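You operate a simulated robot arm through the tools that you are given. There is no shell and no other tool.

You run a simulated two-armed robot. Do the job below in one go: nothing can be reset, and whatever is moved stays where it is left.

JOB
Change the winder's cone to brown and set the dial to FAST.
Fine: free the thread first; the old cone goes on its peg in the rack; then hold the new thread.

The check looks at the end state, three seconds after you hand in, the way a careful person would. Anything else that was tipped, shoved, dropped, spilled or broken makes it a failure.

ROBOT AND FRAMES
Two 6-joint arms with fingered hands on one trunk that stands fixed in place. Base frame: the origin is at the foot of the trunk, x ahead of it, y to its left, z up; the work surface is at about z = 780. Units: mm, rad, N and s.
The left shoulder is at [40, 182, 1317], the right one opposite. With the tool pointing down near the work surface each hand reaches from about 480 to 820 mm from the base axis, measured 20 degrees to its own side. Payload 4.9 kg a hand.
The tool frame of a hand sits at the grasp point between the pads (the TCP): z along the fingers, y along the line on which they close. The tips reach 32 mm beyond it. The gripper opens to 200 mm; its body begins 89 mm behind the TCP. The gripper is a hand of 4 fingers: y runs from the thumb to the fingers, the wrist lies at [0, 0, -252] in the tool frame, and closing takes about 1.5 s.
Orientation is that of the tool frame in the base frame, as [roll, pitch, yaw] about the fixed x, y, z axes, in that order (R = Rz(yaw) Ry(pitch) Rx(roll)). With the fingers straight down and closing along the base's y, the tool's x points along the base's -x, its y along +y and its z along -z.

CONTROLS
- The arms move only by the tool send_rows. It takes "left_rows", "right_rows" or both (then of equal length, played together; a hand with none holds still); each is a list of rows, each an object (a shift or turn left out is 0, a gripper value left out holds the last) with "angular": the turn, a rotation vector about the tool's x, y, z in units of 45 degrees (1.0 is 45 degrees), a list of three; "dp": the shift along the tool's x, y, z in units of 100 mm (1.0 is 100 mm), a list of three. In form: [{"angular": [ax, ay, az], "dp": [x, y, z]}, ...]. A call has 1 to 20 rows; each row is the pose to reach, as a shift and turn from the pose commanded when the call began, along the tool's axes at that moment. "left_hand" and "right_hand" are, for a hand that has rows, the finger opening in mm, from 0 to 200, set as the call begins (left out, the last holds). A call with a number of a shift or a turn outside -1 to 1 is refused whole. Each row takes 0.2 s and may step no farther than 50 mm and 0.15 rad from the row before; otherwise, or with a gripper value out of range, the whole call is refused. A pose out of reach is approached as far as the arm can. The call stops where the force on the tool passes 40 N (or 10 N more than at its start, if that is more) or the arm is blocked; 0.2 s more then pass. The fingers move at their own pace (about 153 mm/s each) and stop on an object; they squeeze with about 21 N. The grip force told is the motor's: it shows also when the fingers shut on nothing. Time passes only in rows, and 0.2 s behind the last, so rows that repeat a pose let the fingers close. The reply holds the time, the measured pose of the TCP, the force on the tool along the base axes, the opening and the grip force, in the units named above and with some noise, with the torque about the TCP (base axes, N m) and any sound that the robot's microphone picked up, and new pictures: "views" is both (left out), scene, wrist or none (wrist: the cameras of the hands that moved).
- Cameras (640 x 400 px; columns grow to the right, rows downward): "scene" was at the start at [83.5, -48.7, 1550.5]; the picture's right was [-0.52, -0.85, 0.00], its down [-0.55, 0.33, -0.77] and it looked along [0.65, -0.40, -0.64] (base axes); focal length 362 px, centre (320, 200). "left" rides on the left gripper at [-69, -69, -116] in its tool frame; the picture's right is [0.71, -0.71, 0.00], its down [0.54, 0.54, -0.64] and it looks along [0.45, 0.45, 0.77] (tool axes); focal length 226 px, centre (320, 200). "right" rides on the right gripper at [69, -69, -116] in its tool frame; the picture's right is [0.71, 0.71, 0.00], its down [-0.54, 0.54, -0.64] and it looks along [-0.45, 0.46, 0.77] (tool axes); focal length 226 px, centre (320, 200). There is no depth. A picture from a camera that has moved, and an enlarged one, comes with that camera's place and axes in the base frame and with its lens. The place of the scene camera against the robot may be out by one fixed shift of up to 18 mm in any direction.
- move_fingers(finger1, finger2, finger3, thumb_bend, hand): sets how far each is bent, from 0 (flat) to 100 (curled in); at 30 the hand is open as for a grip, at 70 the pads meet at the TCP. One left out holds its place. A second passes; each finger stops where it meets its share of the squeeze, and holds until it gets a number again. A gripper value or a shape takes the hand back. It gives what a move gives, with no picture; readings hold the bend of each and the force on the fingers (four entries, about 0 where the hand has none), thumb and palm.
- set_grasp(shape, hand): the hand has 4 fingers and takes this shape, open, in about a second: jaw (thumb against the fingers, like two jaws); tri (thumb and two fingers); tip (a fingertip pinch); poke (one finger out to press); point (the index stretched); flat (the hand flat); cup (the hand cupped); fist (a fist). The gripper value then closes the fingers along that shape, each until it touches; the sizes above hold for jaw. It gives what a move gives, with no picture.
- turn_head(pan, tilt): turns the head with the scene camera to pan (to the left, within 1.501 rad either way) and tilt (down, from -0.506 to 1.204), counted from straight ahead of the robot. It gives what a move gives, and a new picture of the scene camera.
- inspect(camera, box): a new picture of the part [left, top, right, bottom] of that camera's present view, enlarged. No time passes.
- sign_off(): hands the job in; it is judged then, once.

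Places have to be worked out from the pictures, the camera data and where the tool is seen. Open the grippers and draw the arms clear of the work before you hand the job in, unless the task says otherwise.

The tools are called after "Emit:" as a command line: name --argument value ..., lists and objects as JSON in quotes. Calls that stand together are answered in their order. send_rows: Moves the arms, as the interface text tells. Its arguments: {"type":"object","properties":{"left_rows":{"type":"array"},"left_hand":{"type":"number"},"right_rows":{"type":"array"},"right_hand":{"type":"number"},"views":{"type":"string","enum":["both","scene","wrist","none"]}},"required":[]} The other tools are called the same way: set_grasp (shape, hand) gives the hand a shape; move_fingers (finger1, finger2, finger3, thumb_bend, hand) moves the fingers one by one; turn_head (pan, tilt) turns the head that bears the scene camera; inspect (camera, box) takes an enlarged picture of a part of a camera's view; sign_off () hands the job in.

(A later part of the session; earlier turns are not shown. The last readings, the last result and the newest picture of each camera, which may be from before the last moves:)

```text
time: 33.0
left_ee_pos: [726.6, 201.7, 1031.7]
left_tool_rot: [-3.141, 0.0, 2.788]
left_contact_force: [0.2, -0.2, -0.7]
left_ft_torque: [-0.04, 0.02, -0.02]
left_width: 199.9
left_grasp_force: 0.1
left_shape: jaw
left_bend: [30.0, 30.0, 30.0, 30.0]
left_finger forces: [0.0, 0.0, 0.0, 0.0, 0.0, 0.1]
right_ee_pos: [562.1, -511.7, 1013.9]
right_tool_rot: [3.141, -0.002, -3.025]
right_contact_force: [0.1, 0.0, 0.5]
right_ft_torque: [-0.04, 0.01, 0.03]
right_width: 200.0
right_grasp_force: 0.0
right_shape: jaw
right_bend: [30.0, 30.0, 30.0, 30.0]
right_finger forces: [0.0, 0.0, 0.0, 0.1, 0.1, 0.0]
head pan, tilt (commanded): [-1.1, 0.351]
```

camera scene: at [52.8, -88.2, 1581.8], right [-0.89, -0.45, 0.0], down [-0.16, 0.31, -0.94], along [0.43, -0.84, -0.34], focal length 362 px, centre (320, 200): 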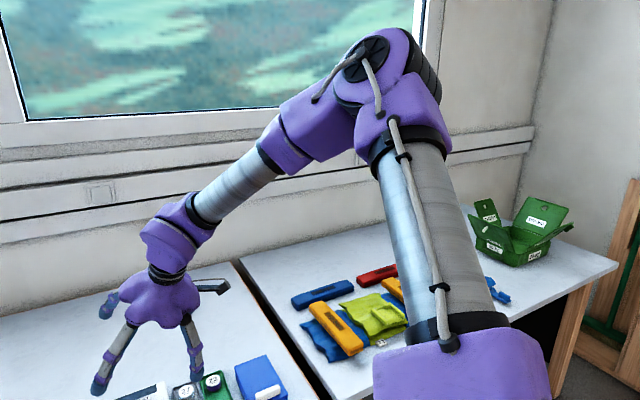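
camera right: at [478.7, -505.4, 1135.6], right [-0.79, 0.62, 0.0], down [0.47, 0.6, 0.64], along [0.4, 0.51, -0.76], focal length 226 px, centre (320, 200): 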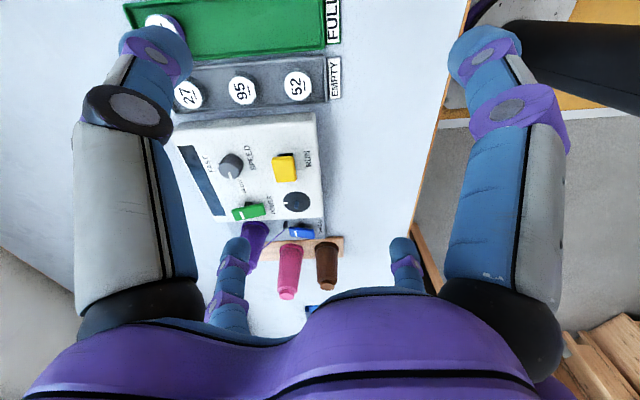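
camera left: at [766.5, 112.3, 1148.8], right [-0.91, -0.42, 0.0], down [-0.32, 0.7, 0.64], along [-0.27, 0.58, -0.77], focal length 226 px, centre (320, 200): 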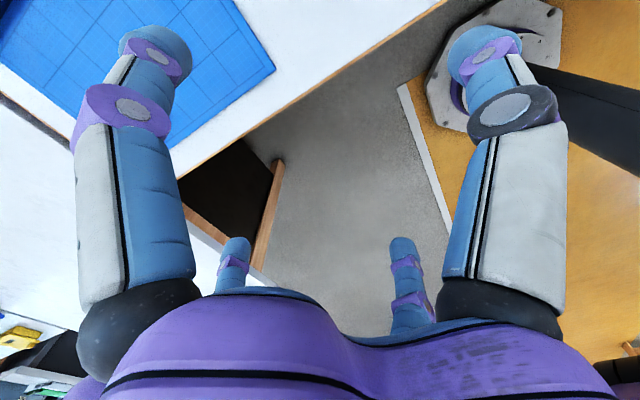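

Hand level at [562,-512,1014]. I go to the earlier start point of the working sequence.

Emit:
send_rows --right_rows '[{"dp": [0.17, -0.21, 0.25]}, {"dp": [0.34, -0.42, 0.5]}, {"dp": [0.5, -0.64, 0.74]}, {"dp": [0.5, -0.64, 0.74]}]' --views "none"

Emit:
send_rows --right_rows '[{"dp": [0.3, 0, -0.2]}, {"dp": [0.6, 0, -0.45]}, {"dp": [0.68, 0, -0.5]}, {"dp": [0.68, 0, -0.5]}]' --views "none"

Emit:
send_rows --right_rows '[{"dp": [-0.02, 0, -0.45]}, {"dp": [-0.2, 0, -0.9]}, {"dp": [-0.25, 0, -1.0]}, {"dp": [-0.25, 0, -1.0]}]' --views "scene"

```text
time: 34.0
left_ee_pos: [726.5, 201.2, 1031.3]
left_tool_rot: [3.141, 0.0, 2.79]
left_contact_force: [0.0, 0.6, -0.3]
left_ft_torque: [0.03, -0.01, 0.04]
left_width: 200.3
left_grasp_force: 0.1
left_shape: jaw
left_bend: [30.0, 30.0, 30.0, 30.0]
left_finger forces: [0.0, 0.1, 0.0, 0.1, 0.0, 0.0]
right_ee_pos: [521.6, -580.8, 942.7]
right_tool_rot: [-3.141, 0.001, -3.025]
right_contact_force: [0.7, -0.6, -0.5]
right_ft_torque: [0.01, 0.03, -0.02]
right_width: 199.8
right_grasp_force: 0.0
right_shape: jaw
right_bend: [30.0, 30.0, 30.0, 30.0]
right_finger forces: [0.0, 0.0, 0.0, 0.1, 0.0, 0.0]
head pan, tilt (commanded): [-1.1, 0.351]
```

```text
time: 35.0
left_ee_pos: [726.4, 201.8, 1032.5]
left_tool_rot: [-3.14, 0.0, 2.789]
left_contact_force: [0.6, -0.1, -0.1]
left_ft_torque: [0.04, 0.0, -0.04]
left_width: 199.9
left_grasp_force: 0.0
left_shape: jaw
left_bend: [30.0, 30.0, 30.0, 30.0]
left_finger forces: [0.1, 0.0, 0.1, 0.1, 0.0, 0.0]
right_ee_pos: [462.1, -585.1, 987.2]
right_tool_rot: [3.139, -0.001, -3.025]
right_contact_force: [0.8, 0.1, 0.0]
right_ft_torque: [0.04, -0.01, -0.03]
right_width: 200.0
right_grasp_force: 0.0
right_shape: jaw
right_bend: [30.0, 30.0, 30.0, 30.0]
right_finger forces: [0.0, 0.0, 0.1, 0.0, 0.0, 0.0]
right hand out of reach, approached as far as the arm can: row 3, 4
head pan, tilt (commanded): [-1.1, 0.351]
```

```text
time: 36.0
left_ee_pos: [726.2, 201.2, 1032.7]
left_tool_rot: [-3.14, 0.0, 2.786]
left_contact_force: [-0.8, 0.1, 1.2]
left_ft_torque: [0.01, -0.01, 0.0]
left_width: 200.0
left_grasp_force: 0.0
left_shape: jaw
left_bend: [30.0, 30.0, 30.0, 30.0]
left_finger forces: [0.0, 0.0, 0.0, 0.1, 0.1, 0.0]
right_ee_pos: [488.7, -583.5, 1087.7]
right_tool_rot: [-3.141, 0.001, -3.026]
right_contact_force: [-0.6, 0.0, -0.4]
right_ft_torque: [0.01, -0.04, -0.01]
right_width: 200.0
right_grasp_force: 0.0
right_shape: jaw
right_bend: [30.0, 30.0, 30.0, 30.0]
right_finger forces: [0.0, 0.0, 0.0, 0.0, 0.0, 0.1]
right hand out of reach, approached as far as the arm can: row 1
head pan, tilt (commanded): [-1.1, 0.351]
camera scene: at [53.1, -87.8, 1581.8], right [-0.89, -0.45, 0.0], down [-0.16, 0.31, -0.94], along [0.43, -0.84, -0.34], focal length 362 px, centre (320, 200)
```

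scene: 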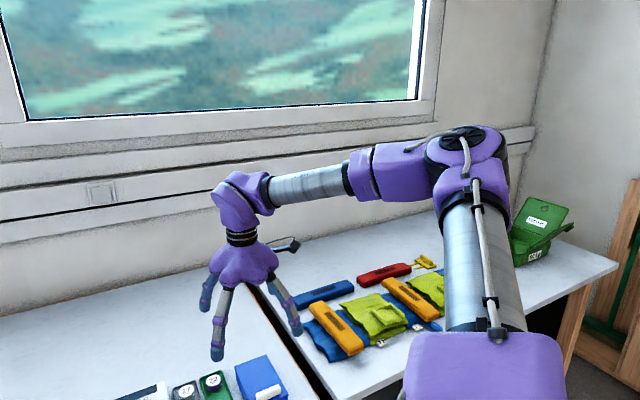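

The elbow ended slightly above this time; the outcome depends on fine sliding. I'll now follow the boundary precisely: touch it high, then slide straight down along it in quick steps and ease off.

Emit:
send_rows --right_rows '[{"dp": [0.05, 0, -0.3]}, {"dp": [0.15, 0, -0.6]}, {"dp": [0.28, 0, -0.63]}, {"dp": [0.28, 0, -0.63]}]' --views "none"

Emit:
send_rows --right_rows '[{"dp": [-0.06, 0, 0.45]}, {"dp": [-0.1, 0, 0.9]}, {"dp": [-0.13, 0, 1.0]}]' --views "scene"

```text
time: 37.0
left_ee_pos: [726.9, 200.8, 1032.2]
left_tool_rot: [-3.141, 0.0, 2.788]
left_contact_force: [0.2, 0.2, -0.3]
left_ft_torque: [0.05, 0.0, 0.0]
left_width: 199.9
left_grasp_force: 0.0
left_shape: jaw
left_bend: [30.0, 30.0, 30.0, 30.0]
left_finger forces: [0.0, 0.0, 0.0, 0.0, 0.0, 0.0]
right_ee_pos: [461.4, -583.1, 1150.5]
right_tool_rot: [-3.141, 0.0, -3.021]
right_contact_force: [0.2, -0.4, -0.2]
right_ft_torque: [0.0, 0.01, 0.0]
right_width: 200.0
right_grasp_force: 0.0
right_shape: jaw
right_bend: [30.0, 30.0, 30.0, 30.0]
right_finger forces: [0.1, 0.0, 0.0, 0.0, 0.0, 0.0]
right hand out of reach, approached as far as the arm can: row 3, 4
head pan, tilt (commanded): [-1.1, 0.351]
```

```text
time: 37.8
left_ee_pos: [725.5, 201.6, 1033.2]
left_tool_rot: [-3.141, 0.001, 2.787]
left_contact_force: [-0.1, 0.0, 0.2]
left_ft_torque: [-0.02, 0.0, 0.01]
left_width: 200.1
left_grasp_force: 0.0
left_shape: jaw
left_bend: [30.0, 30.0, 30.0, 30.0]
left_finger forces: [0.1, 0.0, 0.0, 0.0, 0.1, 0.0]
right_ee_pos: [473.7, -580.3, 1049.0]
right_tool_rot: [3.14, 0.0, -3.023]
right_contact_force: [0.6, 0.0, -0.1]
right_ft_torque: [-0.01, -0.05, -0.01]
right_width: 200.1
right_grasp_force: 0.0
right_shape: jaw
right_bend: [30.0, 30.0, 30.0, 30.0]
right_finger forces: [0.0, 0.1, 0.0, 0.1, 0.0, 0.0]
head pan, tilt (commanded): [-1.1, 0.351]
camera scene: at [52.9, -87.5, 1581.8], right [-0.89, -0.45, 0.0], down [-0.16, 0.31, -0.94], along [0.43, -0.84, -0.34], focal length 362 px, centre (320, 200)
```

scene: 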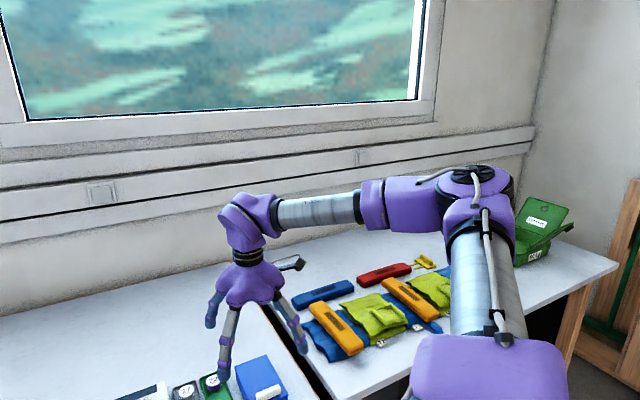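

The hand-down attitude pushes the wrist near its flex limit, which favours elbow-up. I tilt the fingers forward about the wrist (wrist stays put), touch the boundary again and slide down along it.

Emit:
send_rows --right_rows '[{"angular": [0, -0.165, 0], "dp": [-0.327, 0, -0.021]}, {"angular": [0, -0.33, 0], "dp": [-0.648, 0, -0.085]}, {"angular": [0, -0.5, 0], "dp": [-0.958, 0, -0.189]}, {"angular": [0, -0.5, 0], "dp": [-0.958, 0, -0.189]}]' --views "none"

Emit:
send_rows --right_rows '[{"dp": [-0.106, 0.006, -0.389]}, {"dp": [-0.186, 0.014, -0.767]}, {"dp": [-0.186, 0.014, -0.767]}]' --views "none"

Emit:
send_rows --right_rows '[{"dp": [0.116, -0.007, 0.439]}, {"dp": [0.259, -0.01, 0.867]}, {"dp": [0.251, -0.016, 0.978]}]' --views "scene"

```text
time: 38.8
left_ee_pos: [726.7, 201.8, 1032.2]
left_tool_rot: [3.141, 0.0, 2.789]
left_contact_force: [-0.5, -0.3, -0.2]
left_ft_torque: [-0.01, -0.01, 0.0]
left_width: 199.9
left_grasp_force: 0.1
left_shape: jaw
left_bend: [30.0, 30.0, 30.0, 30.0]
left_finger forces: [0.0, 0.0, 0.0, 0.1, 0.1, 0.1]
right_ee_pos: [567.9, -570.3, 1067.7]
right_tool_rot: [-3.141, 0.394, -3.024]
right_contact_force: [-0.3, -0.5, 0.0]
right_ft_torque: [0.0, -0.03, 0.0]
right_width: 200.2
right_grasp_force: 0.1
right_shape: jaw
right_bend: [30.0, 30.0, 30.0, 30.0]
right_finger forces: [0.0, 0.1, 0.0, 0.1, 0.1, 0.0]
head pan, tilt (commanded): [-1.1, 0.351]
```

```text
time: 39.6
left_ee_pos: [725.7, 201.9, 1033.2]
left_tool_rot: [3.141, 0.003, 2.789]
left_contact_force: [0.2, 0.6, 0.5]
left_ft_torque: [-0.01, -0.01, 0.0]
left_width: 199.9
left_grasp_force: 0.0
left_shape: jaw
left_bend: [30.0, 30.0, 30.0, 30.0]
left_finger forces: [0.1, 0.0, 0.0, 0.0, 0.0, 0.1]
right_ee_pos: [560.2, -566.6, 1147.2]
right_tool_rot: [3.141, 0.393, -3.024]
right_contact_force: [-0.2, 0.0, 0.2]
right_ft_torque: [-0.02, -0.03, 0.0]
right_width: 199.9
right_grasp_force: 0.0
right_shape: jaw
right_bend: [30.0, 30.0, 30.0, 30.0]
right_finger forces: [0.1, 0.0, 0.0, 0.0, 0.1, 0.1]
right hand out of reach, approached as far as the arm can: row 2, 3
head pan, tilt (commanded): [-1.1, 0.351]
```

```text
time: 40.4
left_ee_pos: [727.2, 201.8, 1033.1]
left_tool_rot: [-3.141, 0.0, 2.79]
left_contact_force: [0.0, 0.3, -1.2]
left_ft_torque: [0.02, -0.01, 0.0]
left_width: 200.1
left_grasp_force: 0.0
left_shape: jaw
left_bend: [30.0, 30.0, 30.0, 30.0]
left_finger forces: [0.1, 0.0, 0.0, 0.0, 0.1, 0.1]
right_ee_pos: [574.8, -567.8, 1048.1]
right_tool_rot: [3.139, 0.391, -3.025]
right_contact_force: [0.1, -0.9, -0.7]
right_ft_torque: [0.03, 0.0, 0.0]
right_width: 200.0
right_grasp_force: 0.3
right_shape: jaw
right_bend: [30.0, 30.0, 30.0, 30.0]
right_finger forces: [0.0, 0.1, 0.0, 0.0, 0.0, 0.0]
head pan, tilt (commanded): [-1.1, 0.351]
camera scene: at [53.2, -87.7, 1581.8], right [-0.89, -0.45, 0.0], down [-0.16, 0.31, -0.94], along [0.43, -0.84, -0.34], focal length 362 px, centre (320, 200)
```

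scene: 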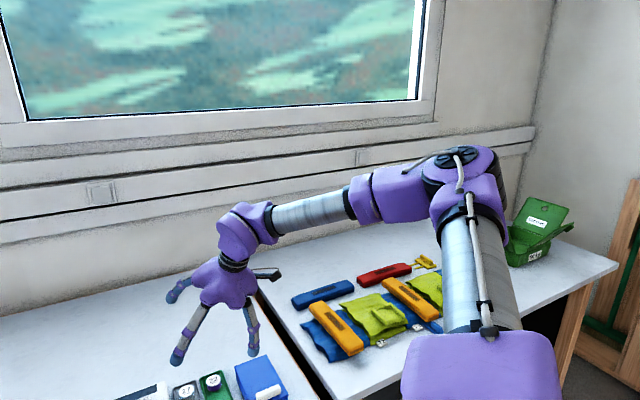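

Still elbow-up. A more decisive place to switch is with the arm stretched out to the right, where raising or lowering the hand moves the elbow itself. I travel there stepwise, turning the hand along with the arm.

Emit:
send_rows --right_rows '[{"angular": [0.036, 0, 0.088], "dp": [-0.03, -0.24, -0.05]}, {"angular": [0.072, 0, 0.176], "dp": [-0.06, -0.48, -0.1]}, {"angular": [0.108, 0, 0.264], "dp": [-0.09, -0.72, -0.14]}, {"angular": [0.145, 0, 0.353], "dp": [-0.123, -0.96, -0.188]}]' --views "none"

```text
time: 41.4
left_ee_pos: [726.6, 201.5, 1032.9]
left_tool_rot: [-3.141, 0.0, 2.791]
left_contact_force: [-0.2, 1.0, 0.5]
left_ft_torque: [0.0, -0.01, -0.03]
left_width: 199.6
left_grasp_force: 0.0
left_shape: jaw
left_bend: [30.0, 30.0, 30.0, 30.0]
left_finger forces: [0.0, 0.1, 0.0, 0.0, 0.0, 0.1]
right_ee_pos: [592.4, -662.3, 1069.1]
right_tool_rot: [3.14, 0.391, 2.957]
right_contact_force: [0.4, -0.4, 0.9]
right_ft_torque: [0.02, 0.01, -0.02]
right_width: 199.6
right_grasp_force: 0.1
right_shape: jaw
right_bend: [30.0, 30.0, 30.0, 30.0]
right_finger forces: [0.0, 0.0, 0.0, 0.1, 0.0, 0.0]
head pan, tilt (commanded): [-1.1, 0.351]
```

Going as planned. I continue to the right with the next step.

Emit:
send_rows --right_rows '[{"angular": [0.042, 0, 0.103], "dp": [-0.03, -0.24, -0.05]}, {"angular": [0.085, 0, 0.206], "dp": [-0.07, -0.48, -0.1]}, {"angular": [0.127, 0, 0.309], "dp": [-0.1, -0.72, -0.14]}, {"angular": [0.17, 0, 0.412], "dp": [-0.136, -0.973, -0.193]}]' --views "none"

```text
time: 42.4
left_ee_pos: [725.5, 201.1, 1032.8]
left_tool_rot: [3.141, -0.001, 2.785]
left_contact_force: [1.7, 0.0, 1.1]
left_ft_torque: [0.02, -0.03, -0.01]
left_width: 199.7
left_grasp_force: 0.1
left_shape: jaw
left_bend: [30.0, 30.0, 30.0, 30.0]
left_finger forces: [0.0, 0.0, 0.0, 0.0, 0.0, 0.0]
right_ee_pos: [579.0, -760.2, 1091.4]
right_tool_rot: [3.14, 0.393, 2.607]
right_contact_force: [-0.4, 0.2, 0.2]
right_ft_torque: [0.05, -0.02, 0.03]
right_width: 200.1
right_grasp_force: 0.0
right_shape: jaw
right_bend: [30.0, 30.0, 30.0, 30.0]
right_finger forces: [0.0, 0.0, 0.1, 0.0, 0.0, 0.0]
head pan, tilt (commanded): [-1.1, 0.351]
```

On track. Next step right, still keeping just outside the boundary.

Emit:
send_rows --right_rows '[{"angular": [0.042, 0, 0.103], "dp": [-0.07, -0.25, -0.02]}, {"angular": [0.085, 0, 0.206], "dp": [-0.14, -0.5, -0.035]}, {"angular": [0.127, 0, 0.309], "dp": [-0.21, -0.75, -0.055]}, {"angular": [0.17, 0, 0.412], "dp": [-0.286, -0.99, -0.073]}]' --views "scene"

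```text
time: 43.4
left_ee_pos: [727.2, 201.6, 1032.9]
left_tool_rot: [-3.141, 0.0, 2.788]
left_contact_force: [0.6, -0.1, 0.1]
left_ft_torque: [0.0, 0.03, -0.01]
left_width: 199.9
left_grasp_force: 0.0
left_shape: jaw
left_bend: [30.0, 30.0, 30.0, 30.0]
left_finger forces: [0.0, 0.0, 0.0, 0.0, 0.1, 0.0]
right_ee_pos: [546.7, -856.2, 1110.8]
right_tool_rot: [3.139, 0.391, 2.259]
right_contact_force: [-0.3, -0.1, 0.5]
right_ft_torque: [0.01, 0.0, 0.03]
right_width: 199.8
right_grasp_force: 0.1
right_shape: jaw
right_bend: [30.0, 30.0, 30.0, 30.0]
right_finger forces: [0.0, 0.1, 0.0, 0.1, 0.1, 0.1]
head pan, tilt (commanded): [-1.1, 0.351]
camera scene: at [53.1, -87.5, 1581.8], right [-0.89, -0.45, 0.0], down [-0.16, 0.31, -0.94], along [0.43, -0.84, -0.34], focal length 362 px, centre (320, 200)
```

scene: 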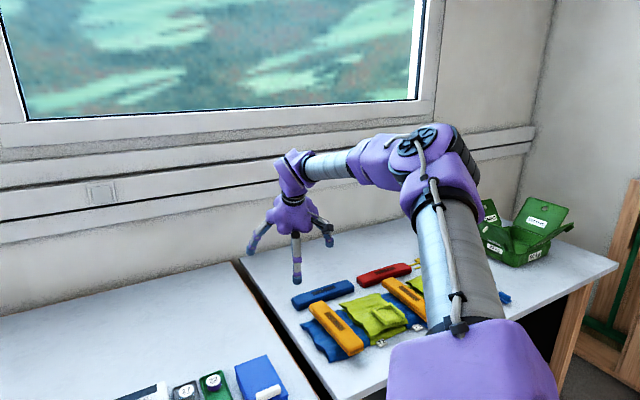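

Hand is clear over the second table. I continue one more step right and slightly up.

Emit:
send_rows --right_rows '[{"angular": [0.036, 0, 0.088], "dp": [-0.13, -0.23, 0.015]}, {"angular": [0.073, 0, 0.176], "dp": [-0.26, -0.46, 0.03]}, {"angular": [0.109, 0, 0.264], "dp": [-0.39, -0.7, 0.045]}, {"angular": [0.1456, 0, 0.353], "dp": [-0.515, -0.933, 0.059]}]' --views "none"

```text
time: 44.4
left_ee_pos: [726.0, 201.6, 1031.4]
left_tool_rot: [3.14, 0.001, 2.788]
left_contact_force: [0.0, 0.3, 0.1]
left_ft_torque: [-0.01, 0.04, -0.02]
left_width: 199.8
left_grasp_force: 0.0
left_shape: jaw
left_bend: [30.0, 30.0, 30.0, 30.0]
left_finger forces: [0.0, 0.0, 0.0, 0.0, 0.0, 0.0]
right_ee_pos: [509.4, -955.2, 1124.6]
right_tool_rot: [3.139, 0.391, 1.959]
right_contact_force: [-0.3, -1.0, -0.2]
right_ft_torque: [0.02, -0.01, 0.01]
right_width: 200.0
right_grasp_force: 0.1
right_shape: jaw
right_bend: [30.0, 30.0, 30.0, 30.0]
right_finger forces: [0.0, 0.1, 0.0, 0.0, 0.1, 0.0]
head pan, tilt (commanded): [-1.1, 0.351]
```

Continuing with the next step to the right.

Emit:
send_rows --right_rows '[{"angular": [0.03, 0, 0.074], "dp": [-0.17, -0.25, 0.035]}, {"angular": [0.06, 0, 0.147], "dp": [-0.34, -0.5, 0.07]}, {"angular": [0.09, 0, 0.221], "dp": [-0.5, -0.75, 0.105]}, {"angular": [0.121, 0, 0.2945], "dp": [-0.67, -0.99, 0.142]}]' --views "scene"

```text
time: 45.4
left_ee_pos: [726.4, 202.2, 1032.6]
left_tool_rot: [3.141, 0.001, 2.787]
left_contact_force: [-0.5, -0.1, 0.3]
left_ft_torque: [0.0, -0.01, -0.04]
left_width: 200.0
left_grasp_force: 0.0
left_shape: jaw
left_bend: [30.0, 30.0, 30.0, 30.0]
left_finger forces: [0.1, 0.1, 0.1, 0.0, 0.0, 0.1]
right_ee_pos: [463.8, -1005.4, 1148.5]
right_tool_rot: [3.138, 0.394, 1.721]
right_contact_force: [0.2, -0.5, -1.1]
right_ft_torque: [-0.01, 0.0, -0.02]
right_width: 200.2
right_grasp_force: 0.1
right_shape: jaw
right_bend: [30.0, 30.0, 30.0, 30.0]
right_finger forces: [0.0, 0.0, 0.0, 0.1, 0.0, 0.0]
right hand out of reach, approached as far as the arm can: row 3, 4
head pan, tilt (commanded): [-1.1, 0.351]
camera scene: at [53.0, -87.4, 1581.8], right [-0.89, -0.45, 0.0], down [-0.16, 0.31, -0.94], along [0.43, -0.84, -0.34], focal length 362 px, centre (320, 200)
```

scene: 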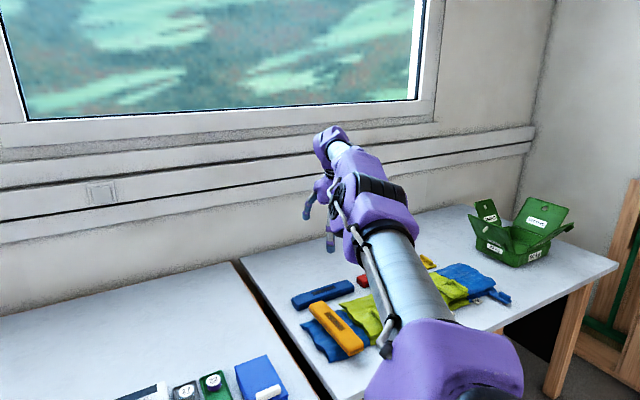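

The arm came nearly straight, which tells me the true shoulder and link lengths (about 408 and 430 mm from the stated shoulder). I bring the wrist back to [350,-897,1420], right at the corrected boundary with the arm well stretched.

Emit:
send_rows --right_rows '[{"dp": [0.03, -0.24, -0.12]}, {"dp": [0.06, -0.48, -0.24]}, {"dp": [0.08, -0.72, -0.35]}, {"dp": [0.106, -0.96, -0.466]}, {"dp": [0.106, -0.96, -0.466]}]' --views "scene"

```text
time: 46.6
left_ee_pos: [726.4, 200.2, 1032.1]
left_tool_rot: [-3.141, 0.001, 2.787]
left_contact_force: [-0.2, -1.8, 0.7]
left_ft_torque: [0.05, 0.02, 0.05]
left_width: 199.9
left_grasp_force: 0.1
left_shape: jaw
left_bend: [30.0, 30.0, 30.0, 30.0]
left_finger forces: [0.0, 0.0, 0.1, 0.0, 0.1, 0.1]
right_ee_pos: [372.4, -993.0, 1184.2]
right_tool_rot: [-3.141, 0.391, 1.709]
right_contact_force: [-0.1, -0.7, 2.1]
right_ft_torque: [0.13, -0.03, 0.02]
right_width: 200.0
right_grasp_force: 0.1
right_shape: jaw
right_bend: [30.0, 30.0, 30.0, 30.0]
right_finger forces: [0.0, 0.0, 0.1, 0.0, 0.0, 0.0]
right hand out of reach, approached as far as the arm can: row 4, 5
head pan, tilt (commanded): [-1.1, 0.351]
camera scene: at [52.4, -87.9, 1581.8], right [-0.89, -0.45, 0.0], down [-0.16, 0.31, -0.94], along [0.43, -0.84, -0.34], focal length 362 px, centre (320, 200)
```

scene: 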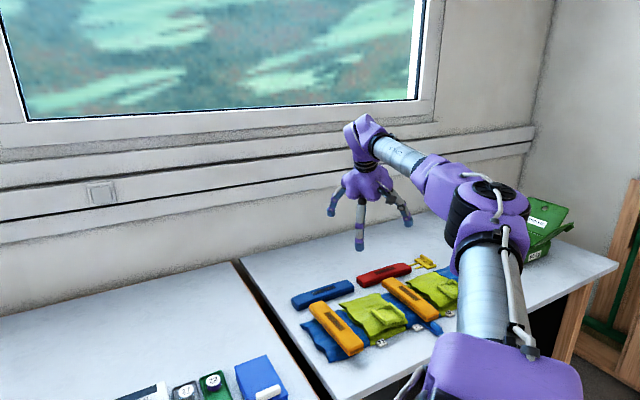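

That is the boundary point (wrist about [359,-898,1417], elbow straight out). Now I slide straight down past shoulder height, where the lowering is done mainly by the upper arm.

Emit:
send_rows --right_rows '[{"dp": [0.12, 0.043, 0.437]}, {"dp": [0.266, 0.065, 0.864]}]' --views "scene"

Emit:
send_rows --right_rows '[{"dp": [0.171, 0, 0.416]}, {"dp": [0.343, 0, 0.832]}]' --views "scene"

```text
time: 47.2
left_ee_pos: [726.0, 201.4, 1033.0]
left_tool_rot: [3.141, 0.0, 2.788]
left_contact_force: [0.4, 0.3, 0.2]
left_ft_torque: [0.02, 0.03, -0.02]
left_width: 199.8
left_grasp_force: 0.0
left_shape: jaw
left_bend: [30.0, 30.0, 30.0, 30.0]
left_finger forces: [0.1, 0.0, 0.1, 0.0, 0.1, 0.0]
right_ee_pos: [381.6, -1001.0, 1092.6]
right_tool_rot: [3.14, 0.39, 1.708]
right_contact_force: [-0.1, -0.8, -0.5]
right_ft_torque: [-0.01, -0.01, 0.0]
right_width: 200.0
right_grasp_force: 0.0
right_shape: jaw
right_bend: [30.0, 30.0, 30.0, 30.0]
right_finger forces: [0.0, 0.0, 0.0, 0.1, 0.0, 0.0]
head pan, tilt (commanded): [-1.1, 0.351]
camera scene: at [53.2, -87.8, 1581.8], right [-0.89, -0.45, 0.0], down [-0.16, 0.31, -0.94], along [0.43, -0.84, -0.34], focal length 362 px, centre (320, 200)
```

scene: 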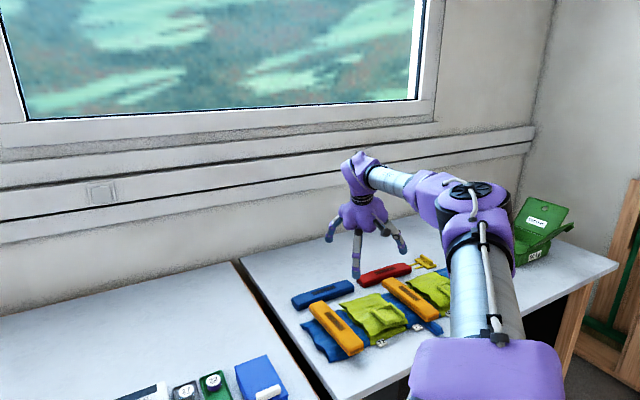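

```text
time: 47.8
left_ee_pos: [726.3, 201.5, 1031.5]
left_tool_rot: [-3.14, 0.0, 2.788]
left_contact_force: [0.1, -0.1, -0.8]
left_ft_torque: [0.05, 0.05, -0.01]
left_width: 199.9
left_grasp_force: 0.1
left_shape: jaw
left_bend: [30.0, 30.0, 30.0, 30.0]
left_finger forces: [0.0, 0.0, 0.0, 0.1, 0.1, 0.1]
right_ee_pos: [382.6, -998.5, 1002.2]
right_tool_rot: [3.14, 0.391, 1.709]
right_contact_force: [0.2, -0.4, 0.5]
right_ft_torque: [0.02, 0.02, 0.02]
right_width: 200.2
right_grasp_force: 0.0
right_shape: jaw
right_bend: [30.0, 30.0, 30.0, 30.0]
right_finger forces: [0.0, 0.1, 0.0, 0.1, 0.0, 0.0]
head pan, tilt (commanded): [-1.1, 0.351]
camera scene: at [53.3, -88.1, 1581.7], right [-0.89, -0.45, 0.0], down [-0.16, 0.31, -0.94], along [0.43, -0.84, -0.34], focal length 362 px, centre (320, 200)
```

scene: 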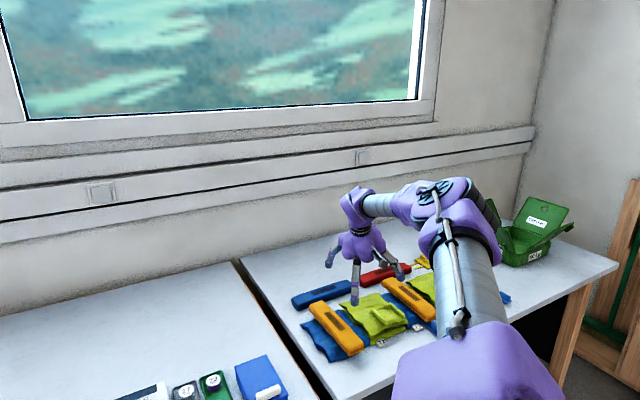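

The forearm swung down instead and the elbow stayed up; evidently the elbow moves opposite to the hand's travel along the boundary. So here I press on the boundary low and slide upward along it, then look.

Emit:
send_rows --right_rows '[{"dp": [-0.013, -0.051, -0.211]}, {"dp": [-0.109, -0.103, -0.604]}, {"dp": [-0.253, -0.103, -0.955]}]' --views "scene"

Emit:
send_rows --right_rows '[{"dp": [-0.171, 0, -0.416]}, {"dp": [-0.343, 0, -0.832]}]' --views "scene"

```text
time: 48.6
left_ee_pos: [726.9, 205.6, 1031.8]
left_tool_rot: [-3.14, -0.001, 2.789]
left_contact_force: [-0.8, 1.6, -0.8]
left_ft_torque: [-0.13, -0.02, 0.02]
left_width: 199.8
left_grasp_force: 0.0
left_shape: jaw
left_bend: [30.0, 30.0, 30.0, 30.0]
left_finger forces: [0.0, 0.1, 0.1, 0.0, 0.1, 0.0]
right_ee_pos: [398.5, -972.1, 1105.9]
right_tool_rot: [3.138, 0.392, 1.708]
right_contact_force: [0.4, 1.0, 0.6]
right_ft_torque: [-0.08, 0.03, -0.01]
right_width: 199.7
right_grasp_force: 0.1
right_shape: jaw
right_bend: [30.0, 30.0, 30.0, 30.0]
right_finger forces: [0.0, 0.1, 0.0, 0.0, 0.1, 0.0]
right hand out of reach, approached as far as the arm can: row 2, 3
head pan, tilt (commanded): [-1.1, 0.351]
camera scene: at [53.2, -84.5, 1582.0], right [-0.89, -0.45, 0.0], down [-0.16, 0.3, -0.94], along [0.43, -0.84, -0.34], focal length 362 px, centre (320, 200)
```

scene: 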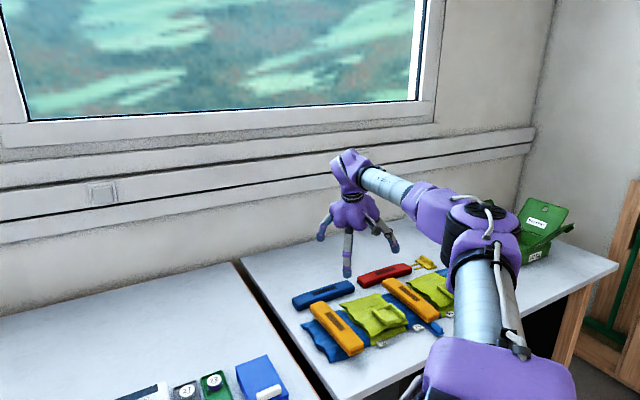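

```text
time: 49.2
left_ee_pos: [726.2, 202.0, 1032.0]
left_tool_rot: [-3.14, 0.001, 2.788]
left_contact_force: [1.1, 0.7, -0.8]
left_ft_torque: [-0.05, -0.02, -0.03]
left_width: 200.1
left_grasp_force: 0.1
left_shape: jaw
left_bend: [30.0, 30.0, 30.0, 30.0]
left_finger forces: [0.0, 0.0, 0.0, 0.1, 0.0, 0.1]
right_ee_pos: [397.8, -975.8, 1192.7]
right_tool_rot: [3.14, 0.389, 1.708]
right_contact_force: [0.2, 0.2, -0.5]
right_ft_torque: [-0.01, -0.03, -0.02]
right_width: 199.9
right_grasp_force: 0.1
right_shape: jaw
right_bend: [30.0, 30.0, 30.0, 30.0]
right_finger forces: [0.0, 0.0, 0.0, 0.0, 0.1, 0.0]
head pan, tilt (commanded): [-1.1, 0.351]
camera scene: at [52.9, -86.9, 1581.8], right [-0.89, -0.45, 0.0], down [-0.16, 0.31, -0.94], along [0.43, -0.84, -0.34], focal length 362 px, centre (320, 200)
```

scene: 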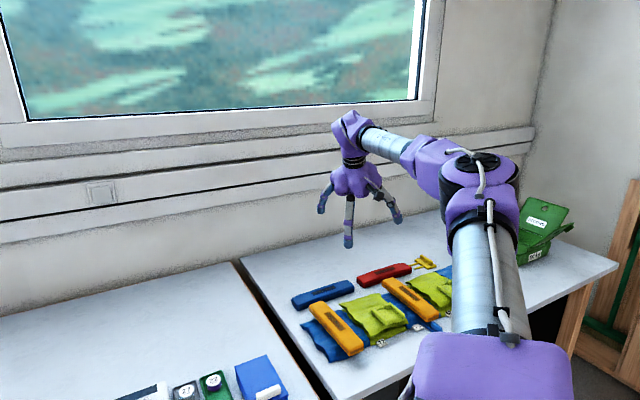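

Chance play is not reliable. A surer way: with the hand pointing right and slightly up, the wrist's flex limit only permits the forearm to rise, which forces the elbow down. The hand already leans right, so I tilt it further while returning toward the front.

Emit:
send_rows --right_rows '[{"angular": [0, -0.183, 0], "dp": [-0.17, 0.163, -0.157]}, {"angular": [0, -0.366, 0], "dp": [-0.34, 0.326, -0.314]}, {"angular": [0, -0.549, 0], "dp": [-0.51, 0.49, -0.472]}, {"angular": [0, -0.733, 0], "dp": [-0.679, 0.653, -0.629]}]' --views "none"

```text
time: 50.2
left_ee_pos: [726.7, 201.6, 1032.2]
left_tool_rot: [3.14, 0.0, 2.788]
left_contact_force: [0.1, 0.9, 0.4]
left_ft_torque: [-0.01, 0.0, 0.0]
left_width: 199.9
left_grasp_force: 0.0
left_shape: jaw
left_bend: [30.0, 30.0, 30.0, 30.0]
left_finger forces: [0.0, 0.0, 0.1, 0.1, 0.0, 0.0]
right_ee_pos: [467.1, -1006.1, 1279.3]
right_tool_rot: [3.138, 0.969, 1.708]
right_contact_force: [0.1, -0.2, 0.8]
right_ft_torque: [0.01, 0.0, 0.01]
right_width: 199.8
right_grasp_force: 0.0
right_shape: jaw
right_bend: [30.0, 30.0, 30.0, 30.0]
right_finger forces: [0.1, 0.0, 0.1, 0.0, 0.0, 0.0]
head pan, tilt (commanded): [-1.1, 0.351]
```

The tilt step was reached exactly. I do the next one, bringing the fingers to horizontal, pointing right.

Emit:
send_rows --right_rows '[{"angular": [0, -0.183, 0], "dp": [-0.158, 0.126, -0.245]}, {"angular": [0, -0.366, 0], "dp": [-0.317, 0.253, -0.489]}, {"angular": [0, -0.549, 0], "dp": [-0.475, 0.38, -0.734]}, {"angular": [0, -0.733, 0], "dp": [-0.634, 0.506, -0.978]}]' --views "scene"

```text
time: 51.2
left_ee_pos: [726.6, 202.2, 1031.5]
left_tool_rot: [3.141, 0.003, 2.789]
left_contact_force: [-1.1, -0.2, 0.8]
left_ft_torque: [-0.03, -0.04, 0.02]
left_width: 200.2
left_grasp_force: 0.1
left_shape: jaw
left_bend: [30.0, 30.0, 30.0, 30.0]
left_finger forces: [0.1, 0.0, 0.0, 0.1, 0.0, 0.0]
right_ee_pos: [558.7, -973.4, 1403.3]
right_tool_rot: [-2.962, 1.523, 1.883]
right_contact_force: [0.0, 0.0, -0.3]
right_ft_torque: [0.02, -0.02, 0.0]
right_width: 200.2
right_grasp_force: 0.0
right_shape: jaw
right_bend: [30.0, 30.0, 30.0, 30.0]
right_finger forces: [0.0, 0.0, 0.0, 0.0, 0.0, 0.0]
right hand out of reach, approached as far as the arm can: row 2, 3, 4
head pan, tilt (commanded): [-1.1, 0.351]
camera scene: at [52.5, -87.2, 1581.8], right [-0.89, -0.45, 0.0], down [-0.16, 0.31, -0.94], along [0.43, -0.84, -0.34], focal length 362 px, centre (320, 200)
```

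scene: 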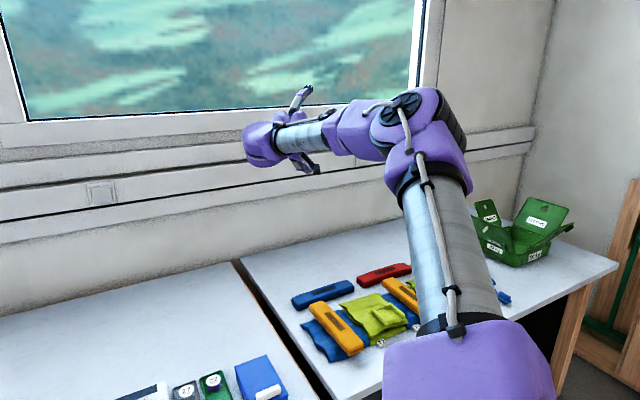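

That side runs into another wrist limit, so I undo it. I return the hand to a downward attitude and go back toward the front boundary point, where an upward slide worked once.

Emit:
send_rows --right_rows '[{"angular": [0, 0.134, 0], "dp": [0.25, 0, -0.14]}, {"angular": [0, 0.268, 0], "dp": [0.5, 0, -0.28]}, {"angular": [0, 0.401, 0], "dp": [0.75, 0, -0.42]}, {"angular": [0, 0.535, 0], "dp": [0.99, 0, -0.56]}]' --views "none"

```text
time: 52.2
left_ee_pos: [725.0, 201.2, 1032.2]
left_tool_rot: [3.14, 0.0, 2.787]
left_contact_force: [0.1, -0.7, 0.2]
left_ft_torque: [0.02, 0.01, -0.01]
left_width: 199.7
left_grasp_force: 0.1
left_shape: jaw
left_bend: [30.0, 30.0, 30.0, 30.0]
left_finger forces: [0.0, 0.0, 0.0, 0.1, 0.0, 0.0]
right_ee_pos: [550.2, -912.7, 1303.6]
right_tool_rot: [3.136, 1.12, 1.705]
right_contact_force: [-0.5, -0.2, 0.5]
right_ft_torque: [0.01, 0.02, 0.02]
right_width: 200.1
right_grasp_force: 0.1
right_shape: jaw
right_bend: [30.0, 30.0, 30.0, 30.0]
right_finger forces: [0.0, 0.0, 0.1, 0.1, 0.1, 0.0]
head pan, tilt (commanded): [-1.1, 0.351]
```

Fine. I continue bringing the fingers down.

Emit:
send_rows --right_rows '[{"angular": [0, 0.13, 0], "dp": [0.25, 0, -0.06]}, {"angular": [0, 0.26, 0], "dp": [0.5, 0, -0.11]}, {"angular": [0, 0.39, 0], "dp": [0.75, 0, -0.17]}, {"angular": [0, 0.522, 0], "dp": [1.0, 0, -0.22]}]' --views "none"

```text
time: 53.2
left_ee_pos: [727.1, 201.6, 1033.4]
left_tool_rot: [3.141, 0.0, 2.787]
left_contact_force: [-0.2, -0.5, -0.2]
left_ft_torque: [-0.02, 0.0, -0.01]
left_width: 199.9
left_grasp_force: 0.0
left_shape: jaw
left_bend: [30.0, 30.0, 30.0, 30.0]
left_finger forces: [0.0, 0.1, 0.0, 0.1, 0.0, 0.0]
right_ee_pos: [540.2, -850.5, 1223.6]
right_tool_rot: [3.141, 0.709, 1.709]
right_contact_force: [0.5, -0.6, -0.1]
right_ft_torque: [-0.02, 0.04, 0.0]
right_width: 200.1
right_grasp_force: 0.1
right_shape: jaw
right_bend: [30.0, 30.0, 30.0, 30.0]
right_finger forces: [0.0, 0.0, 0.0, 0.0, 0.0, 0.0]
head pan, tilt (commanded): [-1.1, 0.351]
```

One more step brings the hand nearly vertical.

Emit:
send_rows --right_rows '[{"angular": [0, 0.13, 0], "dp": [0.25, 0, -0.06]}, {"angular": [0, 0.26, 0], "dp": [0.5, 0, -0.11]}, {"angular": [0, 0.39, 0], "dp": [0.75, 0, -0.17]}, {"angular": [0, 0.52, 0], "dp": [1.0, 0, -0.21]}]' --views "none"

```text
time: 54.2
left_ee_pos: [726.0, 202.3, 1031.4]
left_tool_rot: [-3.142, 0.0, 2.787]
left_contact_force: [0.4, 0.2, -0.3]
left_ft_torque: [-0.02, -0.02, 0.02]
left_width: 199.9
left_grasp_force: 0.2
left_shape: jaw
left_bend: [30.0, 30.0, 30.0, 30.0]
left_finger forces: [0.0, 0.0, 0.1, 0.1, 0.0, 0.1]
right_ee_pos: [529.5, -762.1, 1172.5]
right_tool_rot: [3.14, 0.304, 1.709]
right_contact_force: [0.0, 0.4, 0.8]
right_ft_torque: [0.01, -0.01, 0.0]
right_width: 200.0
right_grasp_force: 0.0
right_shape: jaw
right_bend: [30.0, 30.0, 30.0, 30.0]
right_finger forces: [0.0, 0.0, 0.0, 0.1, 0.0, 0.0]
head pan, tilt (commanded): [-1.1, 0.351]
```

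Now I make the hand vertical and lower it a little.

Emit:
send_rows --right_rows '[{"angular": [0, 0.13, 0], "dp": [0.33, 0, 0.13]}, {"angular": [0, 0.26, 0], "dp": [0.66, -0.01, 0.27]}, {"angular": [0, 0.387, 0], "dp": [1.0, -0.02, 0.41]}, {"angular": [0, 0.387, 0], "dp": [1.0, -0.02, 0.41]}]' --views "none"

Emit:
send_rows --right_rows '[{"angular": [0, 0, -0.166], "dp": [0.15, 0, 0.1]}, {"angular": [0, 0, -0.332], "dp": [0.3, 0, 0.2]}, {"angular": [0, 0, -0.5], "dp": [0.45, 0, 0.3]}, {"angular": [0, 0, -0.666], "dp": [0.6, 0, 0.4]}, {"angular": [0, 0, -0.832], "dp": [0.75, 0, 0.5]}, {"angular": [0, 0, -0.99], "dp": [0.8, 0, 0.6]}]' --views "none"

```text
time: 55.2
left_ee_pos: [725.2, 202.2, 1032.9]
left_tool_rot: [-3.142, 0.0, 2.789]
left_contact_force: [0.1, -0.2, 0.1]
left_ft_torque: [-0.02, 0.0, -0.02]
left_width: 200.1
left_grasp_force: 0.0
left_shape: jaw
left_bend: [30.0, 30.0, 30.0, 30.0]
left_finger forces: [0.1, 0.0, 0.1, 0.0, 0.1, 0.1]
right_ee_pos: [514.3, -681.8, 1105.9]
right_tool_rot: [-3.142, -0.001, 1.708]
right_contact_force: [-0.6, 0.3, -0.1]
right_ft_torque: [0.02, 0.01, -0.04]
right_width: 200.1
right_grasp_force: 0.0
right_shape: jaw
right_bend: [30.0, 30.0, 30.0, 30.0]
right_finger forces: [0.0, 0.0, 0.0, 0.1, 0.1, 0.0]
head pan, tilt (commanded): [-1.1, 0.351]
```

```text
time: 56.6
left_ee_pos: [725.3, 200.2, 1031.7]
left_tool_rot: [-3.141, 0.001, 2.787]
left_contact_force: [-0.9, 0.6, 0.6]
left_ft_torque: [0.02, 0.02, 0.01]
left_width: 199.9
left_grasp_force: 0.0
left_shape: jaw
left_bend: [30.0, 30.0, 30.0, 30.0]
left_finger forces: [0.0, 0.0, 0.0, 0.1, 0.1, 0.0]
right_ee_pos: [504.3, -601.4, 1047.1]
right_tool_rot: [3.14, -0.001, 2.488]
right_contact_force: [-0.4, -0.1, 0.3]
right_ft_torque: [0.02, 0.0, -0.03]
right_width: 199.7
right_grasp_force: 0.0
right_shape: jaw
right_bend: [30.0, 30.0, 30.0, 30.0]
right_finger forces: [0.0, 0.0, 0.1, 0.0, 0.0, 0.1]
head pan, tilt (commanded): [-1.1, 0.351]
```

Hand is vertical at [504,-601,1047]. I turn its yaw to face straight ahead and lower it to the start point for another upward slide.

Emit:
send_rows --right_rows '[{"angular": [0, 0, -0.166], "dp": [0, 0.05, 0.2]}, {"angular": [0, 0, -0.332], "dp": [0, 0.1, 0.4]}, {"angular": [0, 0, -0.5], "dp": [-0.01, 0.15, 0.6]}, {"angular": [0, 0, -0.666], "dp": [-0.02, 0.2, 0.8]}, {"angular": [0, 0, -0.832], "dp": [-0.03, 0.22, 1.0]}, {"angular": [0, 0, -0.832], "dp": [-0.03, 0.22, 1.0]}]' --views "scene"

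```text
time: 58.0
left_ee_pos: [726.6, 201.0, 1032.4]
left_tool_rot: [-3.141, 0.0, 2.788]
left_contact_force: [0.0, -0.2, -0.5]
left_ft_torque: [0.0, 0.04, -0.01]
left_width: 199.8
left_grasp_force: 0.1
left_shape: jaw
left_bend: [30.0, 30.0, 30.0, 30.0]
left_finger forces: [0.0, 0.0, 0.0, 0.1, 0.1, 0.1]
right_ee_pos: [522.0, -584.9, 945.5]
right_tool_rot: [3.139, 0.003, 3.141]
right_contact_force: [0.0, -0.8, 0.6]
right_ft_torque: [0.03, 0.03, -0.01]
right_width: 199.9
right_grasp_force: 0.1
right_shape: jaw
right_bend: [30.0, 30.0, 30.0, 30.0]
right_finger forces: [0.1, 0.0, 0.0, 0.1, 0.1, 0.0]
head pan, tilt (commanded): [-1.1, 0.351]
camera scene: at [53.3, -87.6, 1581.8], right [-0.89, -0.45, 0.0], down [-0.16, 0.31, -0.94], along [0.43, -0.84, -0.34], focal length 362 px, centre (320, 200)
```

scene: 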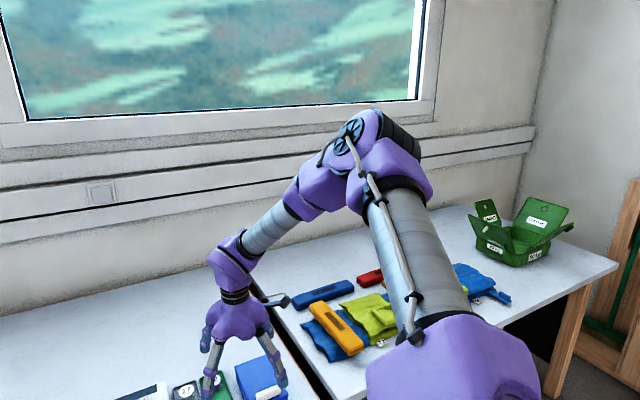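

I press lightly onto the boundary and slide upward as in the run that worked.

Emit:
send_rows --right_rows '[{"dp": [0.3, 0, -0.2]}, {"dp": [0.6, 0, -0.42]}, {"dp": [0.7, 0, -0.45]}, {"dp": [0.7, 0, -0.45]}]' --views "none"

Emit:
send_rows --right_rows '[{"dp": [-0.02, 0, -0.45]}, {"dp": [-0.2, 0, -0.9]}, {"dp": [-0.45, 0, -1.0]}, {"dp": [-0.7, 0, -1.0]}, {"dp": [-0.7, 0, -1.0]}]' --views "scene"

```text
time: 59.0
left_ee_pos: [726.4, 201.5, 1032.2]
left_tool_rot: [-3.141, -0.001, 2.788]
left_contact_force: [0.9, -0.2, -0.4]
left_ft_torque: [0.01, 0.01, -0.03]
left_width: 200.0
left_grasp_force: 0.1
left_shape: jaw
left_bend: [30.0, 30.0, 30.0, 30.0]
left_finger forces: [0.0, 0.1, 0.0, 0.0, 0.1, 0.1]
right_ee_pos: [464.2, -579.8, 988.5]
right_tool_rot: [3.14, 0.002, 3.14]
right_contact_force: [0.7, -0.7, -0.2]
right_ft_torque: [0.02, 0.01, -0.01]
right_width: 200.1
right_grasp_force: 0.0
right_shape: jaw
right_bend: [30.0, 30.0, 30.0, 30.0]
right_finger forces: [0.0, 0.0, 0.0, 0.1, 0.1, 0.0]
right hand out of reach, approached as far as the arm can: row 2, 3, 4
head pan, tilt (commanded): [-1.1, 0.351]
```

```text
time: 60.2
left_ee_pos: [727.4, 201.0, 1032.6]
left_tool_rot: [-3.141, 0.001, 2.788]
left_contact_force: [0.4, -0.4, 0.5]
left_ft_torque: [0.0, 0.01, -0.03]
left_width: 200.1
left_grasp_force: 0.0
left_shape: jaw
left_bend: [30.0, 30.0, 30.0, 30.0]
left_finger forces: [0.0, 0.1, 0.0, 0.0, 0.0, 0.1]
right_ee_pos: [489.4, -581.6, 1082.0]
right_tool_rot: [3.141, 0.005, 3.141]
right_contact_force: [0.0, 0.0, -0.4]
right_ft_torque: [-0.01, 0.0, 0.04]
right_width: 199.9
right_grasp_force: 0.0
right_shape: jaw
right_bend: [30.0, 30.0, 30.0, 30.0]
right_finger forces: [0.1, 0.0, 0.0, 0.0, 0.0, 0.0]
right hand out of reach, approached as far as the arm can: row 1, 3, 4, 5
head pan, tilt (commanded): [-1.1, 0.351]
camera scene: at [53.3, -87.5, 1581.8], right [-0.89, -0.45, 0.0], down [-0.16, 0.31, -0.94], along [0.43, -0.84, -0.34], focal length 362 px, centre (320, 200)
```

scene: 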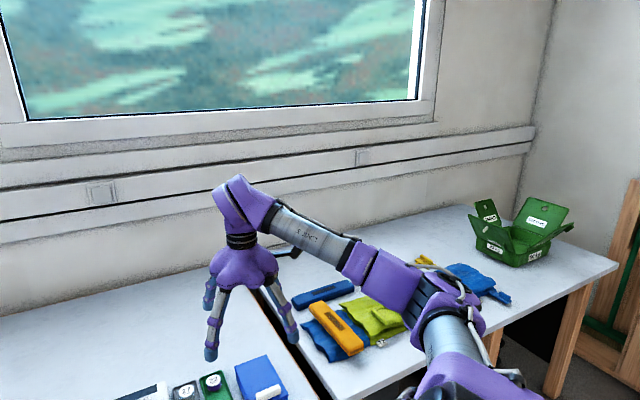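

The elbow is down again. Now I tilt the fingers forward about the wrist so the wrist stays where it is, well off the boundary.

Emit:
send_rows --right_rows '[{"angular": [0, -0.165, 0], "dp": [-0.34, 0, -0.021]}, {"angular": [0, -0.33, 0], "dp": [-0.67, 0, -0.085]}, {"angular": [0, -0.48, 0], "dp": [-0.99, 0, -0.18]}, {"angular": [0, -0.48, 0], "dp": [-1.0, 0, -0.18]}]' --views "none"

Emit:
send_rows --right_rows '[{"dp": [-0.25, 0.15, 0.1]}, {"dp": [-0.5, 0.3, 0.2]}, {"dp": [-0.75, 0.45, 0.3]}, {"dp": [-0.95, 0.6, 0.38]}, {"dp": [-0.95, 0.6, 0.38]}]' --views "scene"

```text
time: 61.2
left_ee_pos: [725.5, 201.5, 1031.8]
left_tool_rot: [3.141, 0.002, 2.788]
left_contact_force: [0.1, -0.1, 0.4]
left_ft_torque: [0.01, -0.03, 0.0]
left_width: 200.2
left_grasp_force: 0.0
left_shape: jaw
left_bend: [30.0, 30.0, 30.0, 30.0]
left_finger forces: [0.0, 0.0, 0.0, 0.0, 0.2, 0.0]
right_ee_pos: [588.4, -582.3, 1101.0]
right_tool_rot: [3.139, 0.378, 3.141]
right_contact_force: [-0.3, -0.8, 0.1]
right_ft_torque: [0.04, -0.01, 0.03]
right_width: 200.1
right_grasp_force: 0.1
right_shape: jaw
right_bend: [30.0, 30.0, 30.0, 30.0]
right_finger forces: [0.0, 0.1, 0.1, 0.1, 0.0, 0.1]
head pan, tilt (commanded): [-1.1, 0.351]
```

```text
time: 62.4
left_ee_pos: [725.8, 201.4, 1033.0]
left_tool_rot: [3.142, 0.0, 2.787]
left_contact_force: [0.1, 0.5, 0.4]
left_ft_torque: [-0.03, 0.0, 0.01]
left_width: 200.0
left_grasp_force: 0.0
left_shape: jaw
left_bend: [30.0, 30.0, 30.0, 30.0]
left_finger forces: [0.1, 0.1, 0.0, 0.0, 0.0, 0.0]
right_ee_pos: [610.5, -561.2, 1092.0]
right_tool_rot: [3.138, 0.383, 3.141]
right_contact_force: [0.2, 0.2, 0.2]
right_ft_torque: [0.01, 0.02, 0.01]
right_width: 200.2
right_grasp_force: 0.2
right_shape: jaw
right_bend: [30.0, 30.0, 30.0, 30.0]
right_finger forces: [0.0, 0.0, 0.0, 0.0, 0.0, 0.0]
right hand out of reach, approached as far as the arm can: row 1, 2, 3, 4, 5
head pan, tilt (commanded): [-1.1, 0.351]
camera scene: at [53.2, -87.6, 1581.8], right [-0.89, -0.45, 0.0], down [-0.16, 0.31, -0.94], along [0.43, -0.84, -0.34], focal length 362 px, centre (320, 200)
```

scene: 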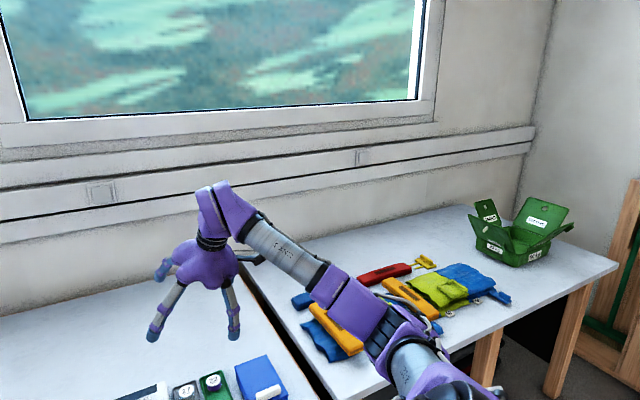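

Now another wrist limit (forearm roll) blocks this posture; the wrist needs to bend the other way. I raise the fingers forward until they line up with the forearm, past which the wrist can bend the other way, keeping the wrist point fixed.

Emit:
send_rows --right_rows '[{"angular": [0, -0.172, 0], "dp": [-0.339, 0, -0.023]}, {"angular": [0, -0.344, 0], "dp": [-0.672, 0, -0.091]}, {"angular": [0, -0.516, 0], "dp": [-0.993, 0, -0.204]}]' --views "none"

Emit:
send_rows --right_rows '[{"angular": [0, -0.172, 0], "dp": [-0.339, 0, -0.023]}, {"angular": [0, -0.344, 0], "dp": [-0.672, 0, -0.091]}, {"angular": [0, -0.516, 0], "dp": [-0.993, 0, -0.204]}]' --views "none"

Emit:
send_rows --right_rows '[{"angular": [0, -0.172, 0], "dp": [-0.339, 0, -0.023]}, {"angular": [0, -0.344, 0], "dp": [-0.672, 0, -0.091]}, {"angular": [0, -0.516, 0], "dp": [-0.993, 0, -0.204]}]' --views "scene"

```text
time: 63.2
left_ee_pos: [725.8, 200.5, 1032.7]
left_tool_rot: [3.142, 0.002, 2.788]
left_contact_force: [0.5, 0.9, 0.3]
left_ft_torque: [0.0, -0.05, -0.02]
left_width: 199.8
left_grasp_force: 0.0
left_shape: jaw
left_bend: [30.0, 30.0, 30.0, 30.0]
left_finger forces: [0.1, 0.0, 0.0, 0.1, 0.1, 0.0]
right_ee_pos: [696.3, -561.8, 1147.5]
right_tool_rot: [3.138, 0.785, 3.139]
right_contact_force: [-0.5, -0.9, 0.2]
right_ft_torque: [0.01, 0.02, -0.01]
right_width: 200.3
right_grasp_force: 0.0
right_shape: jaw
right_bend: [30.0, 30.0, 30.0, 30.0]
right_finger forces: [0.0, 0.0, 0.0, 0.0, 0.0, 0.0]
head pan, tilt (commanded): [-1.1, 0.351]
```

```text
time: 64.0
left_ee_pos: [725.2, 201.2, 1032.5]
left_tool_rot: [3.142, -0.002, 2.788]
left_contact_force: [0.0, 0.6, -0.3]
left_ft_torque: [-0.01, 0.0, 0.02]
left_width: 200.0
left_grasp_force: 0.0
left_shape: jaw
left_bend: [30.0, 30.0, 30.0, 30.0]
left_finger forces: [0.0, 0.0, 0.0, 0.1, 0.0, 0.1]
right_ee_pos: [755.2, -561.1, 1233.3]
right_tool_rot: [3.138, 1.192, 3.136]
right_contact_force: [-0.3, 0.3, 0.1]
right_ft_torque: [0.0, 0.0, 0.01]
right_width: 199.8
right_grasp_force: 0.1
right_shape: jaw
right_bend: [30.0, 30.0, 30.0, 30.0]
right_finger forces: [0.0, 0.0, 0.0, 0.0, 0.0, 0.1]
head pan, tilt (commanded): [-1.1, 0.351]
```

```text
time: 64.8
left_ee_pos: [725.9, 200.8, 1032.8]
left_tool_rot: [-3.14, 0.001, 2.788]
left_contact_force: [-0.2, -0.5, -0.5]
left_ft_torque: [-0.02, 0.03, -0.02]
left_width: 199.8
left_grasp_force: 0.0
left_shape: jaw
left_bend: [30.0, 30.0, 30.0, 30.0]
left_finger forces: [0.1, 0.0, 0.1, 0.0, 0.0, 0.1]
right_ee_pos: [772.1, -562.2, 1331.7]
right_tool_rot: [0.076, 1.545, 0.077]
right_contact_force: [-0.2, -0.2, 0.3]
right_ft_torque: [0.02, 0.01, -0.03]
right_width: 199.9
right_grasp_force: 0.1
right_shape: jaw
right_bend: [30.0, 30.0, 30.0, 30.0]
right_finger forces: [0.0, 0.0, 0.0, 0.1, 0.0, 0.0]
head pan, tilt (commanded): [-1.1, 0.351]
camera scene: at [53.1, -87.5, 1581.8], right [-0.89, -0.45, 0.0], down [-0.16, 0.31, -0.94], along [0.43, -0.84, -0.34], focal length 362 px, centre (320, 200)
```

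scene: 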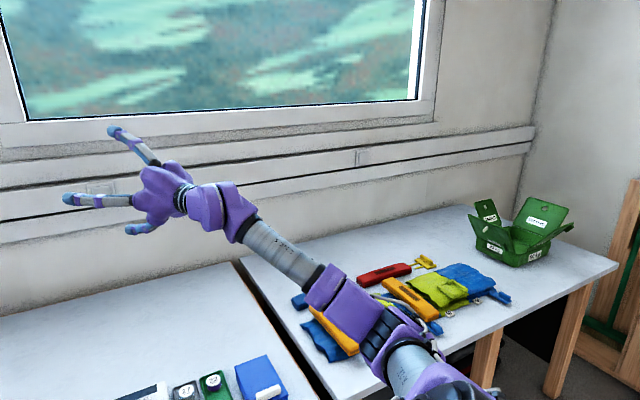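

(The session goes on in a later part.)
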